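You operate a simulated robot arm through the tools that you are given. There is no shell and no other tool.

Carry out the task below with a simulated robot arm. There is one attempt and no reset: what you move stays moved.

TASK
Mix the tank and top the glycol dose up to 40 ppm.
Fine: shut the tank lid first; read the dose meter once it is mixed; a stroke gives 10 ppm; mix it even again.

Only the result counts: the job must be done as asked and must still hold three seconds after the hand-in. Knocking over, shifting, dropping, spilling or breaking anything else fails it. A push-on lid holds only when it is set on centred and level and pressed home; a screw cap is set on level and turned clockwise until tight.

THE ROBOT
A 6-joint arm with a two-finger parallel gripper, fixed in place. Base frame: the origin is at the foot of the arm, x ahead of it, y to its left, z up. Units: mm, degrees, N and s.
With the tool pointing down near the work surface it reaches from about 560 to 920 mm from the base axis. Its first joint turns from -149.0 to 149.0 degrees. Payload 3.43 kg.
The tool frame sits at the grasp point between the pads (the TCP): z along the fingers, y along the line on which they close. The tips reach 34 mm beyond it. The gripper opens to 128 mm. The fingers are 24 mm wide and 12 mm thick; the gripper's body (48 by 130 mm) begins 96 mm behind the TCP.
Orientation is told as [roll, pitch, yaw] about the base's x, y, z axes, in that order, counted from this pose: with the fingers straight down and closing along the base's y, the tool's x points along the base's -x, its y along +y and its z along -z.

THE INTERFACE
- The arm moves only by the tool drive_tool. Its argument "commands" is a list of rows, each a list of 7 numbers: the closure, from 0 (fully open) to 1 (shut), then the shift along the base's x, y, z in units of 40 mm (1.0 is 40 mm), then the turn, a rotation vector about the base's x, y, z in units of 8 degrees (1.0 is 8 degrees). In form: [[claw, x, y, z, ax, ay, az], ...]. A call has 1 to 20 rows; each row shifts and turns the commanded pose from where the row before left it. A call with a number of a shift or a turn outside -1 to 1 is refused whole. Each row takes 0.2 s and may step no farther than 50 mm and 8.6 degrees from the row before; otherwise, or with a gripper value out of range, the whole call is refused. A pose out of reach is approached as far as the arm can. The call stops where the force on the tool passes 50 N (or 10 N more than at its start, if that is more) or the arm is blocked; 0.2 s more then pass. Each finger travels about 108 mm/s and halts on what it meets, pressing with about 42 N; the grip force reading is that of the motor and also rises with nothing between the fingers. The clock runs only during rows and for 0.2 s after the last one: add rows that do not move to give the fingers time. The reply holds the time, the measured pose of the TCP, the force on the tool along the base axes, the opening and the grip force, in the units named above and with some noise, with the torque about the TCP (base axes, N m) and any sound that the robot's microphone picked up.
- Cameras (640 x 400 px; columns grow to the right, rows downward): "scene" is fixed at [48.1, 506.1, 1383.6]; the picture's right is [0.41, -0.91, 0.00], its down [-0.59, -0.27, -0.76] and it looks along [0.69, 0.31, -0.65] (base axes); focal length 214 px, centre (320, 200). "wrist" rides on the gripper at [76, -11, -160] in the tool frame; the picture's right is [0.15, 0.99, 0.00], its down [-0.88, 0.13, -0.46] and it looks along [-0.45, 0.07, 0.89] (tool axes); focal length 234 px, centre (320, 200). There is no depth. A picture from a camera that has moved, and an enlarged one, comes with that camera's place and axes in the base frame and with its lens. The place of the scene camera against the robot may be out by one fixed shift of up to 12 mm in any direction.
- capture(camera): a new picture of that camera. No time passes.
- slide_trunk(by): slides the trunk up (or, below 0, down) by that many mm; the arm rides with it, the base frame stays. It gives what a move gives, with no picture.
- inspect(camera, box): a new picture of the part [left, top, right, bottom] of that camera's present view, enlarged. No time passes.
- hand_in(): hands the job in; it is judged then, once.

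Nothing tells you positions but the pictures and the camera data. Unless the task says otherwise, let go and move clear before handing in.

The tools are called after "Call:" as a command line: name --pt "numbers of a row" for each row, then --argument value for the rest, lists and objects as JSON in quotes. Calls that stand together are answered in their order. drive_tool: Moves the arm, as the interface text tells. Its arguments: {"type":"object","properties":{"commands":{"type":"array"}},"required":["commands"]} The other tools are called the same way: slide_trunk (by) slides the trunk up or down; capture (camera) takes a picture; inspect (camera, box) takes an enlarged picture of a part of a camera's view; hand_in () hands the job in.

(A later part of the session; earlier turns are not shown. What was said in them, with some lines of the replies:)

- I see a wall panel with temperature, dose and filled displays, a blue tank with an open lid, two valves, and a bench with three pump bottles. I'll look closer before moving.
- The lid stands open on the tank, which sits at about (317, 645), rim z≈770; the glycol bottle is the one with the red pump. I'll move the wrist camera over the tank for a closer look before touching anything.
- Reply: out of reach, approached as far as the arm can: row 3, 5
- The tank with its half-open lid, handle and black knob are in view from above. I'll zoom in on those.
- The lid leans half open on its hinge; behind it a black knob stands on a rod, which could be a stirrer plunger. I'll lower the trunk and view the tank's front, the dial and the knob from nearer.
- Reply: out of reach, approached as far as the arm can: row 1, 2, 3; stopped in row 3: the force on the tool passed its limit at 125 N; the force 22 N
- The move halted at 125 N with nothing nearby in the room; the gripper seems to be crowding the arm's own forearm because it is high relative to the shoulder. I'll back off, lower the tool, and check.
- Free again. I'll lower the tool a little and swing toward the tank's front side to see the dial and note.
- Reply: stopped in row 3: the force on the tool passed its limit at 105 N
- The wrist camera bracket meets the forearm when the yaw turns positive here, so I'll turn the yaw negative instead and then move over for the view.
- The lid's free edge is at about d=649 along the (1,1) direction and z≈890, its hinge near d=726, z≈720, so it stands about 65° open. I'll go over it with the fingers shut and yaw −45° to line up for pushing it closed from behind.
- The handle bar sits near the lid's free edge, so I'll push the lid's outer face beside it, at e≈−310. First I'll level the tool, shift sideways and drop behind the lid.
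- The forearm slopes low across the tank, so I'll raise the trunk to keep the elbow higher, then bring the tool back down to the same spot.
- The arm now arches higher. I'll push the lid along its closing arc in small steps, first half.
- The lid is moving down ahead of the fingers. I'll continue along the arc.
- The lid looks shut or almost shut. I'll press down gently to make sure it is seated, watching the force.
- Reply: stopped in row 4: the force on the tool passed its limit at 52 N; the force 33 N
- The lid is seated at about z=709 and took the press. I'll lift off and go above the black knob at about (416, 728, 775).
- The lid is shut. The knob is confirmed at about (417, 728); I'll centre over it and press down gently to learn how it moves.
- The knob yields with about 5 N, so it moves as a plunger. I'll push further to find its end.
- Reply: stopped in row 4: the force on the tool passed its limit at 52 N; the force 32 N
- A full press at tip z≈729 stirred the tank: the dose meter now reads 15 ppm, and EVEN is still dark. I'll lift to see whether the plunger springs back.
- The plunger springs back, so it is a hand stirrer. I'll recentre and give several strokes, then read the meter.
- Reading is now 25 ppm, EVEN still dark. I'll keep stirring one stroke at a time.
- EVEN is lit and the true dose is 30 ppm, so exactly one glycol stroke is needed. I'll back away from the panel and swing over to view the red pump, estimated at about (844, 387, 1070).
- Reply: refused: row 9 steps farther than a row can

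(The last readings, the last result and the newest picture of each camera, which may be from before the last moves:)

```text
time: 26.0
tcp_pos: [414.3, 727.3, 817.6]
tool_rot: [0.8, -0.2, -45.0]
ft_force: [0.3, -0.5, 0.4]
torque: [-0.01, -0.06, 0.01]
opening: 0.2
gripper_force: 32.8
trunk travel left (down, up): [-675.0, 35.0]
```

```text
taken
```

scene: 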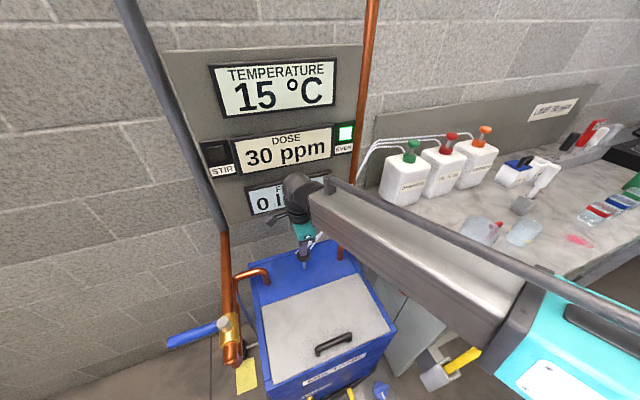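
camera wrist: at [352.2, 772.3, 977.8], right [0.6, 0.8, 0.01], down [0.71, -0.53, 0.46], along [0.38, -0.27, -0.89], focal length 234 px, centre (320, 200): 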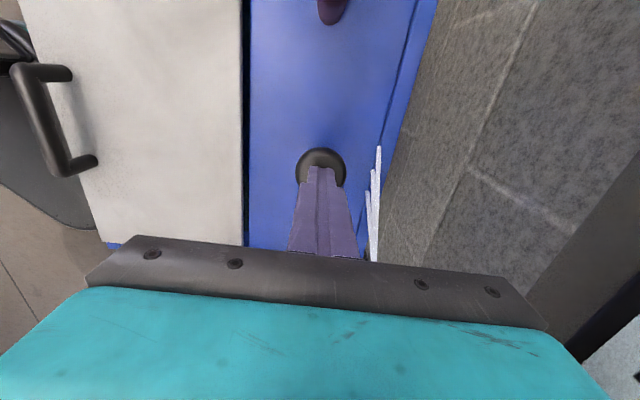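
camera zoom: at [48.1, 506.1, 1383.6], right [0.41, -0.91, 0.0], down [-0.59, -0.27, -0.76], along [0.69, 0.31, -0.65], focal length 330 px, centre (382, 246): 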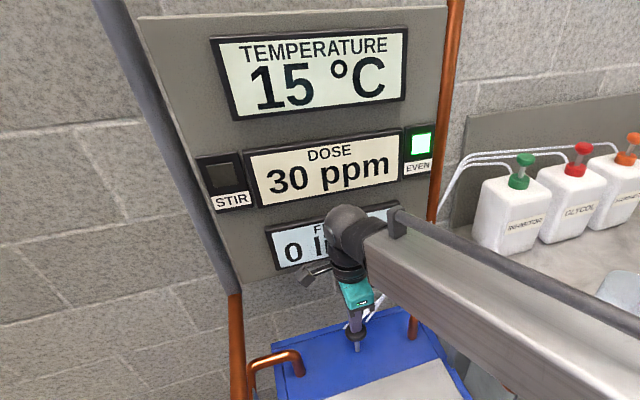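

The call was refused for step size; I'll repeat with smaller steps.

Call:
drive_tool --pt "1 0 0 1 0 0 0" --pt "1 0 0 1 0 0 0" --pt "1 -0.8 -0.8 0.1 0 0 0" --pt "1 -0.8 -0.8 0.1 0 0 0" --pt "1 -0.7 -0.7 0.3 0 0 0" --pt "1 0.5 -0.5 1 0 0 0" --pt "1 0.5 -0.5 1 0 0 0" --pt "1 0.8 -0.7 0.6 0 0 0" --pt "1 0.85 -0.7 0.45 0 0 0" --pt "1 0.85 -0.7 0.45 0 0 0" --pt "1 0.85 -0.7 0.45 0 0 0" --pt "1 0.85 -0.7 0.45 0 0 0" --pt "1 0.85 -0.7 0.45 0 0 0" --pt "1 0.85 -0.7 0.3 0 0 0"

Call:
capture --camera "wrist"

Call:
capture --camera "scene"

```text
time: 29.0
tcp_pos: [600.7, 400.0, 1119.9]
tool_rot: [0.7, -0.2, -45.1]
ft_force: [0.0, 0.1, -0.8]
torque: [0.02, 0.01, 0.0]
opening: 0.0
gripper_force: 32.6
trunk travel left (down, up): [-675.0, 35.0]
```

```text
taken
camera wrist: at [537.5, 443.0, 1278.5], right [0.6, 0.8, 0.01], down [0.71, -0.53, 0.46], along [0.38, -0.27, -0.89], focal length 234 px, centre (320, 200)
```

wrist: 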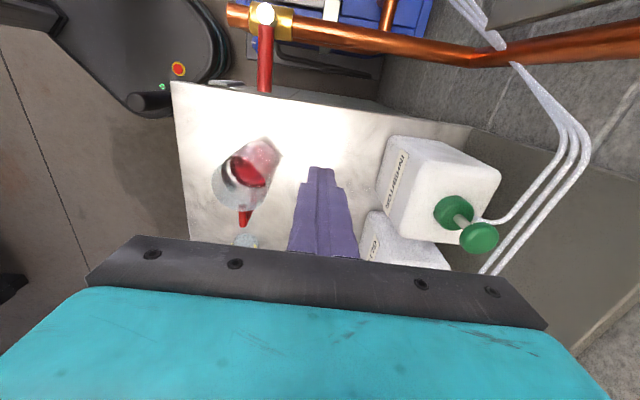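

```text
taken
```

scene: 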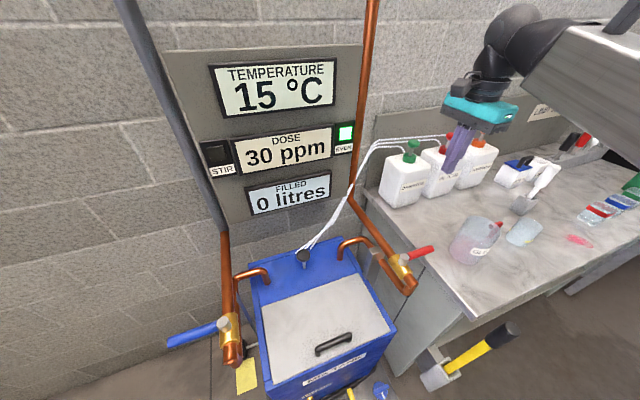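

The green pump appears at about (790, 496, 1053); the red one is still hidden by my gripper. I'll move further right for a clear view of it.

Call:
drive_tool --pt "1 0.6 -0.8 0.2 0 0 0" --pt "1 0.6 -0.8 0.2 0 0 0" --pt "1 0.6 -0.8 0.2 0 0 0" --pt "1 0.6 -0.8 0.2 0 0 0" --pt "1 0.6 -0.8 0 0 0 0"

Call:
capture --camera "wrist"

Call:
inspect --camera "wrist" --box '[340, 50, 640, 240]'

```text
time: 30.2
tcp_pos: [718.7, 235.0, 1152.8]
tool_rot: [0.8, -0.2, -45.2]
ft_force: [-0.5, -0.3, -0.8]
torque: [0.0, 0.01, 0.02]
opening: 0.2
gripper_force: 32.7
trunk travel left (down, up): [-675.0, 35.0]
```

```text
taken
camera wrist: at [655.8, 279.5, 1312.5], right [0.6, 0.8, 0.01], down [0.71, -0.53, 0.46], along [0.38, -0.27, -0.89], focal length 234 px, centre (320, 200)
```

wrist: 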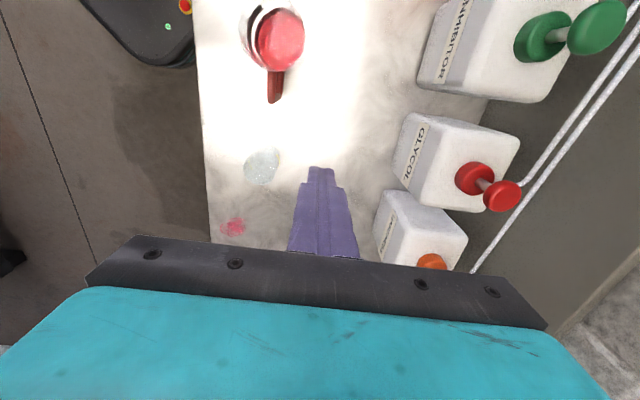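

```text
2.11 times, centred on (490, 145) of wrist
camera zoom: at [655.8, 279.5, 1312.5], right [0.6, 0.8, 0.01], down [0.71, -0.53, 0.46], along [0.38, -0.27, -0.89], focal length 493 px, centre (-38, 316)
```

zoom: 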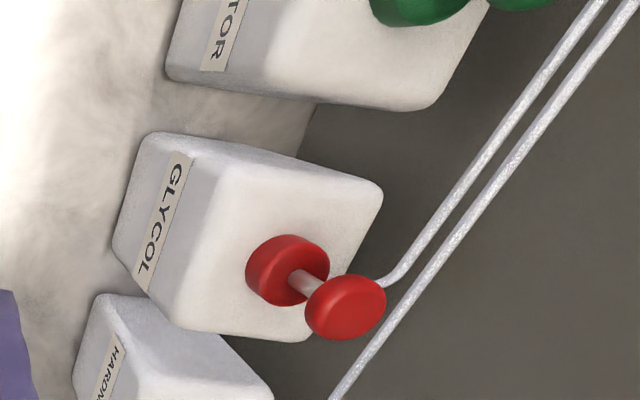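

Both views agree on the red glycol cap at about (882, 381, 1070), radius 961 — slightly beyond straight-down reach. I'll tilt the fingers 20° outward and hover above the cap.

Call:
drive_tool --pt "1 0.7 0.65 0 0.331 -0.765 0" --pt "1 0.7 0.65 0 0.331 -0.765 0" --pt "1 0.7 0.65 0 0.331 -0.765 0" --pt "1 0.7 0.65 0 0 0 0" --pt "1 0.7 0.65 0 0 0 0" --pt "1 0.4 0.3 0 0 0 0"

Call:
capture --camera "wrist"

Call:
inspect --camera "scene" --box '[360, 40, 560, 220]'

```text
time: 31.6
tcp_pos: [874.9, 380.5, 1154.7]
tool_rot: [19.5, -7.5, -46.4]
ft_force: [0.1, -1.0, -0.3]
torque: [0.01, 0.01, 0.03]
opening: 0.0
gripper_force: 33.0
trunk travel left (down, up): [-675.0, 35.0]
```

```text
taken
camera wrist: at [764.3, 404.2, 1290.3], right [0.55, 0.78, 0.31], down [0.54, -0.61, 0.58], along [0.64, -0.15, -0.75], focal length 234 px, centre (320, 200)
```

wrist: 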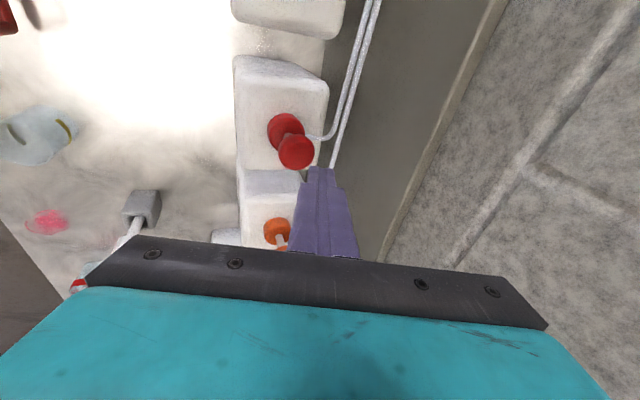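

```text
2.22 times, centred on (460, 130) of scene
camera zoom: at [48.1, 506.1, 1383.6], right [0.41, -0.91, 0.0], down [-0.59, -0.27, -0.76], along [0.69, 0.31, -0.65], focal length 477 px, centre (9, 356)
```

zoom: 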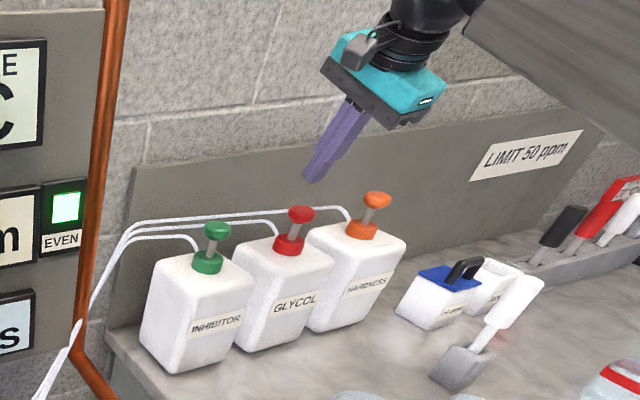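

The cap reads at (880, 378, 1070) from here too, and the fingertip's low corner is aligned over it. I'll press straight down in small steps as one stroke.

Call:
drive_tool --pt "1 -0.05 -0.05 -0.9 0 0 0" --pt "1 0 0 -0.2 0 0 0" --pt "1 0 0 -0.2 0 0 0" --pt "1 0 0 -0.2 0 0 0"

Call:
capture --camera "wrist"

Call:
inspect --camera "scene" --box '[360, 40, 560, 220]'

Call:
inspect --camera "scene" --box '[180, 40, 380, 220]'

```text
time: 32.6
tcp_pos: [873.1, 377.0, 1095.5]
tool_rot: [19.7, -7.4, -46.4]
ft_force: [0.8, 1.0, 6.5]
torque: [0.09, 0.02, -0.03]
opening: 0.0
gripper_force: 33.4
trunk travel left (down, up): [-675.0, 35.0]
```

```text
taken
camera wrist: at [761.9, 401.7, 1231.5], right [0.55, 0.78, 0.31], down [0.54, -0.61, 0.58], along [0.64, -0.15, -0.75], focal length 234 px, centre (320, 200)
```

wrist: 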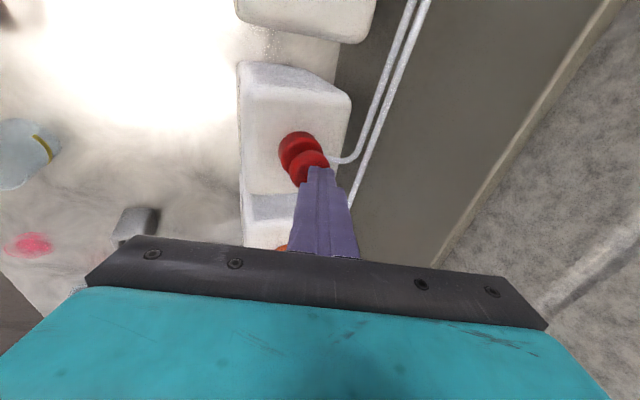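

```text
2.22 times, centred on (460, 130) of scene
camera zoom: at [48.1, 506.1, 1383.6], right [0.41, -0.91, 0.0], down [-0.59, -0.27, -0.76], along [0.69, 0.31, -0.65], focal length 477 px, centre (9, 356)
```

zoom: 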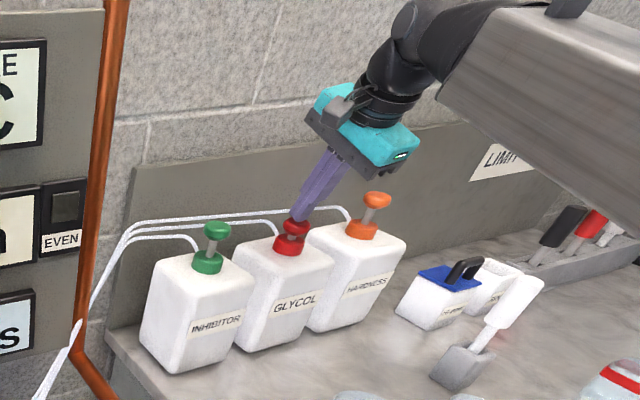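

```text
2.22 times, centred on (280, 130) of scene
camera zoom: at [48.1, 506.1, 1383.6], right [0.41, -0.91, 0.0], down [-0.59, -0.27, -0.76], along [0.69, 0.31, -0.65], focal length 477 px, centre (409, 356)
```

zoom: 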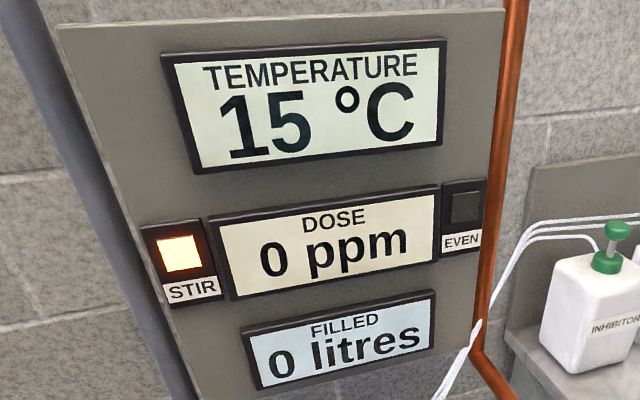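

The stroke has registered: STIR is lit and EVEN has gone out. Without releasing, I'll finish the same stroke to its end, then lift clear.

Call:
drive_tool --pt "1 0 0 -0.15 0 0 0" --pt "1 0 0 -0.15 0 0 0" --pt "1 0 0 -0.15 0 0 0" --pt "1 0 0 -0.15 0 0 0"

Call:
inspect --camera "scene" --box '[360, 40, 560, 220]'

```text
time: 33.4
tcp_pos: [873.3, 378.1, 1091.7]
tool_rot: [20.6, -7.8, -46.5]
ft_force: [-11.7, -4.3, 28.6]
torque: [0.02, 0.46, 0.05]
opening: 0.3
gripper_force: 33.1
trunk travel left (down, up): [-675.0, 35.0]
stopped in row 3: the force on the tool passed its limit at 54 N (the readings are from after the stop); the commanded pose is now the measured one
```

```text
2.22 times, centred on (460, 130) of scene
camera zoom: at [48.1, 506.1, 1383.6], right [0.41, -0.91, 0.0], down [-0.59, -0.27, -0.76], along [0.69, 0.31, -0.65], focal length 477 px, centre (9, 356)
```

zoom: 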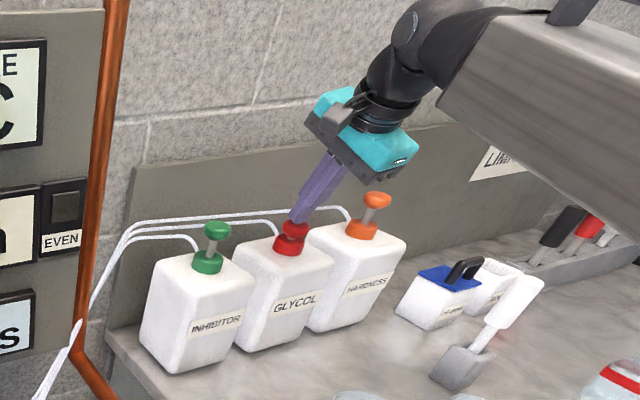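

The pump bottomed out. I'll lift straight up and clear.

Call:
drive_tool --pt "1 0 0 0.7 0 0 0" --pt "1 0 0 1 0 0 0" --pt "1 -0.2 -0.2 0.5 0 0 0"

Call:
inspect --camera "scene" --box '[360, 40, 560, 220]'

Call:
inspect --camera "scene" --box '[180, 40, 380, 220]'

```text
time: 34.2
tcp_pos: [868.2, 370.3, 1172.9]
tool_rot: [20.3, -7.8, -46.4]
ft_force: [-0.1, -0.1, -0.1]
torque: [0.0, -0.03, 0.0]
opening: 0.3
gripper_force: 33.1
trunk travel left (down, up): [-675.0, 35.0]
```

```text
2.22 times, centred on (460, 130) of scene
camera zoom: at [48.1, 506.1, 1383.6], right [0.41, -0.91, 0.0], down [-0.59, -0.27, -0.76], along [0.69, 0.31, -0.65], focal length 477 px, centre (9, 356)
```

zoom: 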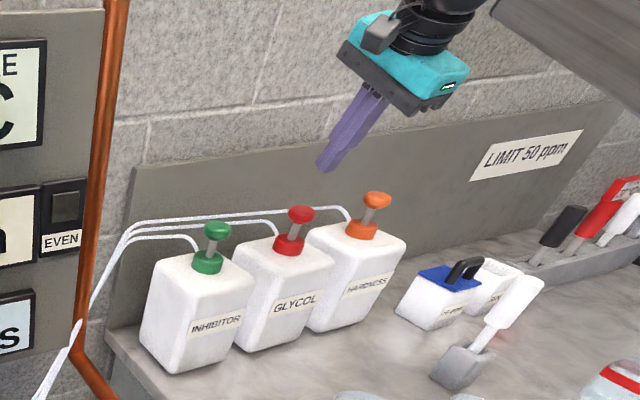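

```text
2.22 times, centred on (280, 130) of scene
camera zoom: at [48.1, 506.1, 1383.6], right [0.41, -0.91, 0.0], down [-0.59, -0.27, -0.76], along [0.69, 0.31, -0.65], focal length 477 px, centre (409, 356)
```

zoom: 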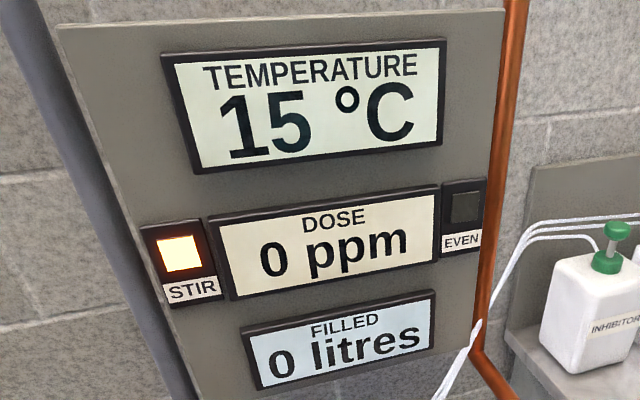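

One stroke done and the cap is back up. I'll level the tool and swing back toward the stirrer.

Call:
drive_tool --pt "1 -0.95 0 0 -0.34 0.78 0" --pt "1 -0.95 0 0 -0.34 0.78 0" --pt "1 -0.95 0 0 -0.34 0.78 0" --pt "1 -0.95 0 0 0 0 0.1" --pt "1 -0.95 0 0 0 0 0" --pt "1 -0.95 0 0 0 0 0" --pt "1 -0.8 0.78 -0.2 0 0 0" --pt "1 -0.8 0.78 -0.2 0 0 0" --pt "1 -0.8 0.78 -0.2 0 0 0" --pt "1 -0.8 0.78 -0.2 0 0 0" --pt "1 -0.8 0.78 -0.2 0 0 0" --pt "1 -0.8 0.78 -0.3 0 0 0" --pt "1 -0.8 0.78 -0.3 0 0 0" --pt "1 -0.8 0.78 -0.3 0 0 0" --pt "1 -0.8 0.78 -0.3 0 0 0" --pt "1 0 0 0 0 0 0"

Call:
capture --camera "wrist"

```text
time: 37.6
tcp_pos: [351.4, 653.1, 1084.8]
tool_rot: [1.0, -0.4, -44.4]
ft_force: [0.0, 0.8, -0.1]
torque: [-0.02, -0.01, -0.01]
opening: 0.0
gripper_force: 32.9
trunk travel left (down, up): [-675.0, 35.0]
```

```text
taken
camera wrist: at [286.7, 695.8, 1244.1], right [0.59, 0.81, 0.02], down [0.71, -0.53, 0.46], along [0.39, -0.26, -0.89], focal length 234 px, centre (320, 200)
```

wrist: 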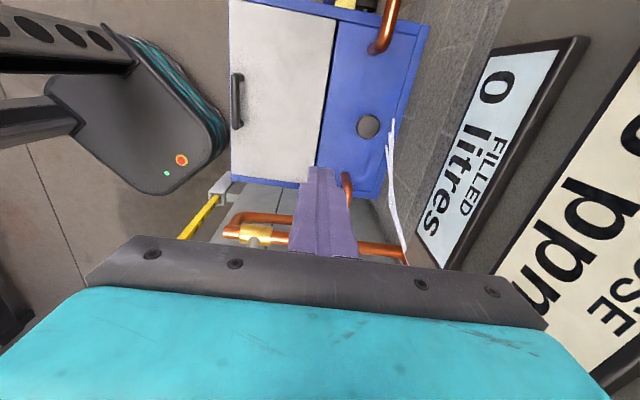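

Call:
drive_tool --pt "1 0 0 -0.92 0 0 0" --pt "1 0 0 -0.92 0 0 0" --pt "1 0 0 -0.92 0 0 0" --pt "1 0 0 -0.92 0 0 0" --pt "1 0 0 -0.92 0 0 0" --pt "1 0.54 0.62 0 0 0 0" --pt "1 0.54 0.62 0 0 0 0" --pt "1 0.54 0.62 0 0 0 0" --pt "1 0 0 -0.9 0 0 0" --pt "1 0 0 -0.9 0 0 0" --pt "1 0 0 -0.2 0 0 0"

Call:
capture --camera "wrist"

Call:
inspect --camera "scene" --box '[180, 40, 380, 300]'

```text
time: 40.0
tcp_pos: [416.8, 726.2, 819.9]
tool_rot: [1.1, -0.5, -44.3]
ft_force: [0.0, -0.1, 0.1]
torque: [0.01, -0.01, 0.02]
opening: 0.1
gripper_force: 33.0
trunk travel left (down, up): [-675.0, 35.0]
```

```text
taken
camera wrist: at [351.2, 769.8, 980.0], right [0.59, 0.81, 0.02], down [0.71, -0.53, 0.46], along [0.39, -0.26, -0.89], focal length 234 px, centre (320, 200)
```

wrist: 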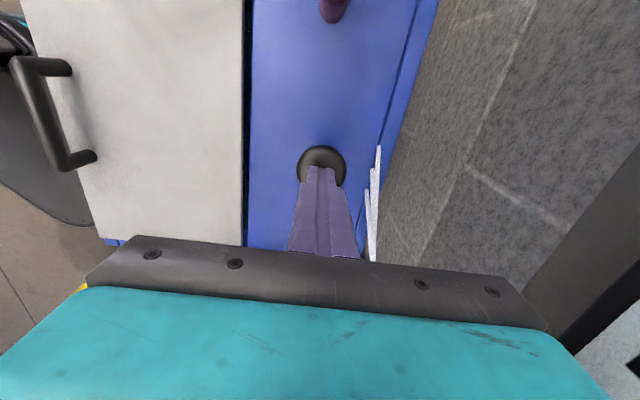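

```text
1.54 times, centred on (280, 170) of scene
camera zoom: at [48.1, 506.1, 1383.6], right [0.41, -0.91, 0.0], down [-0.59, -0.27, -0.76], along [0.69, 0.31, -0.65], focal length 330 px, centre (382, 246)
```

zoom: 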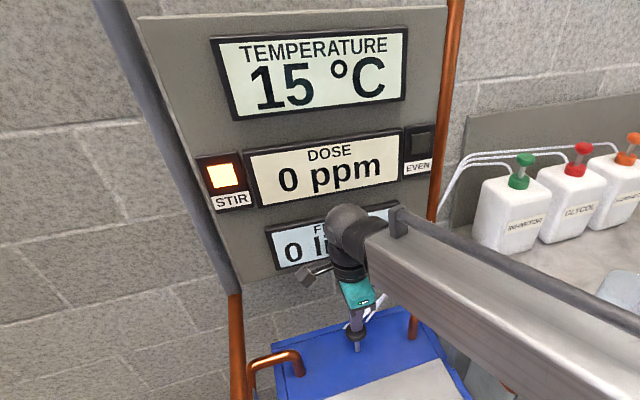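

I'm back over the stirrer knob. I'll give three strokes and read the panel.

Call:
drive_tool --pt "1 0 0 -0.68 0 0 0" --pt "1 0 0 -0.68 0 0 0" --pt "1 0 0 0.68 0 0 0" --pt "1 0 0 0.68 0 0 0" --pt "1 0 0 0 0 0 0" --pt "1 0 0 -0.68 0 0 0" --pt "1 0 0 -0.68 0 0 0" --pt "1 0 0 0.68 0 0 0" --pt "1 0 0 0.68 0 0 0" --pt "1 0 0 0 0 0 0" --pt "1 0 0 -0.68 0 0 0" --pt "1 0 0 -0.68 0 0 0" --pt "1 0 0 0.68 0 0 0" --pt "1 0 0 0.68 0 0 0" --pt "1 0 0 0 0 0 0"

Call:
inspect --camera "scene" --box '[180, 40, 380, 300]'

```text
time: 43.2
tcp_pos: [416.7, 726.3, 821.6]
tool_rot: [1.1, -0.4, -44.3]
ft_force: [-1.3, -1.0, 0.3]
torque: [0.0, -0.02, 0.02]
opening: 0.0
gripper_force: 32.8
trunk travel left (down, up): [-675.0, 35.0]
```

```text
1.54 times, centred on (280, 170) of scene
camera zoom: at [48.1, 506.1, 1383.6], right [0.41, -0.91, 0.0], down [-0.59, -0.27, -0.76], along [0.69, 0.31, -0.65], focal length 330 px, centre (382, 246)
```

zoom: 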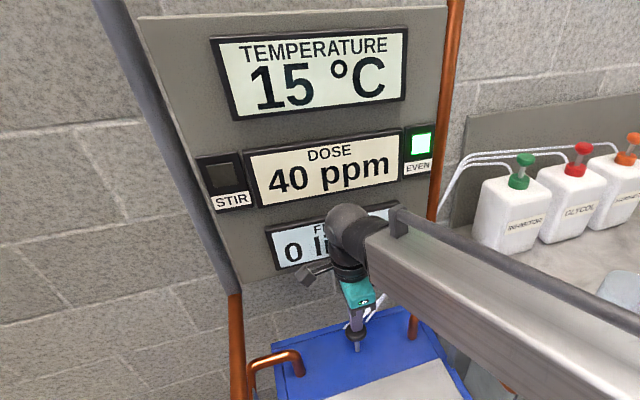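

The meter reads 40 ppm and EVEN is lit. I'll move clear and check the scene before handing in.

Call:
drive_tool --pt "1 0 0 1 0 0 0" --pt "1 0 0 1 0 0 0" --pt "1 -0.7 -0.7 0.3 0 0 0" --pt "1 -0.7 -0.7 0.5 0 0 0" --pt "1 0 0 1 0 0 0" --pt "1 0 0 1 0 0 0" --pt "1 0.5 -0.7 0.5 0 0 0" --pt "1 0.5 -0.7 0.5 0 0 0" --pt "1 0.5 -0.7 0 0 0 0" --pt "1 0 0 0 0 0 0"

Call:
capture --camera "scene"

Call:
inspect --camera "scene" --box '[200, 220, 440, 400]'

```text
time: 45.4
tcp_pos: [419.4, 587.5, 1052.6]
tool_rot: [1.1, -0.4, -44.3]
ft_force: [0.0, -0.6, 0.0]
torque: [0.01, 0.02, 0.01]
opening: 0.2
gripper_force: 33.2
trunk travel left (down, up): [-675.0, 35.0]
```

```text
taken
```

scene: 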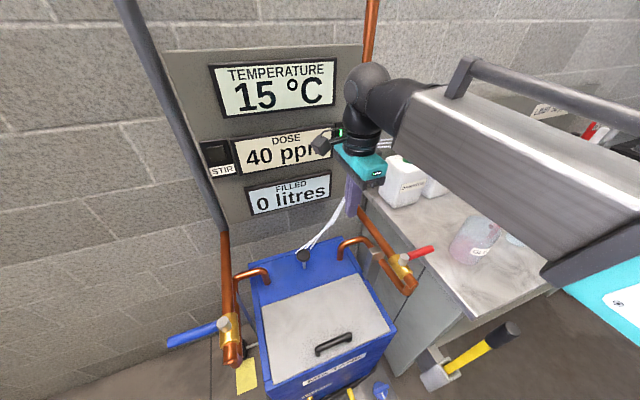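

```text
2.22 times, centred on (320, 310) of scene
camera zoom: at [48.1, 506.1, 1383.6], right [0.41, -0.91, 0.0], down [-0.59, -0.27, -0.76], along [0.69, 0.31, -0.65], focal length 477 px, centre (320, -44)
```

zoom: 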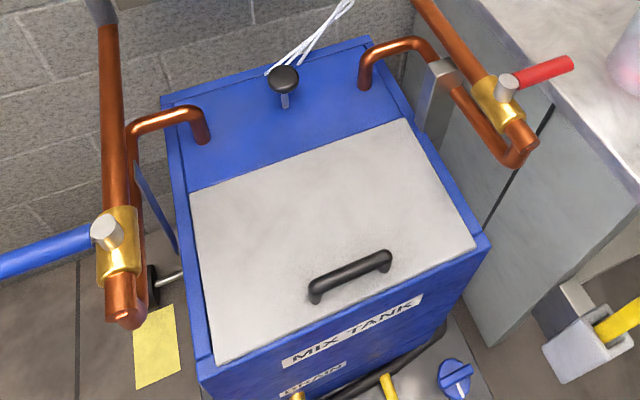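

The lid is shut, the dose meter holds 40 ppm, STIR is dark and the arm is clear of everything. I'll hand the job in.

Call:
hand_in

```text
The job is handed in.
```

The tank is mixed and dosed to 40 ppm, and I've handed the job in.

- **Lid:** I shut it first and pressed it down until it seated.
- **First mix:** Three strokes of the stirrer plunger lit the EVEN lamp, and the dose meter read 30 ppm.
- **Dose:** I gave one full stroke of the glycol pump, which adds 10 ppm.
- **Second mix:** Three more stirrer strokes brought the meter to 40 ppm with EVEN lit again.

Before the hand-in, a scene picture showed the lid still shut, the meter still at 40 ppm and the arm clear of the tank. EVEN was hidden behind the arm in that last picture, but STIR was dark. I saw nothing knocked over, spilled or moved out of place.

Early on, the force limit stopped the arm twice, at 125 N and 105 N. Nothing in the room was near it. It looked like the wrist camera bracket meeting the arm's own forearm, and I turned the tool the other way after that.
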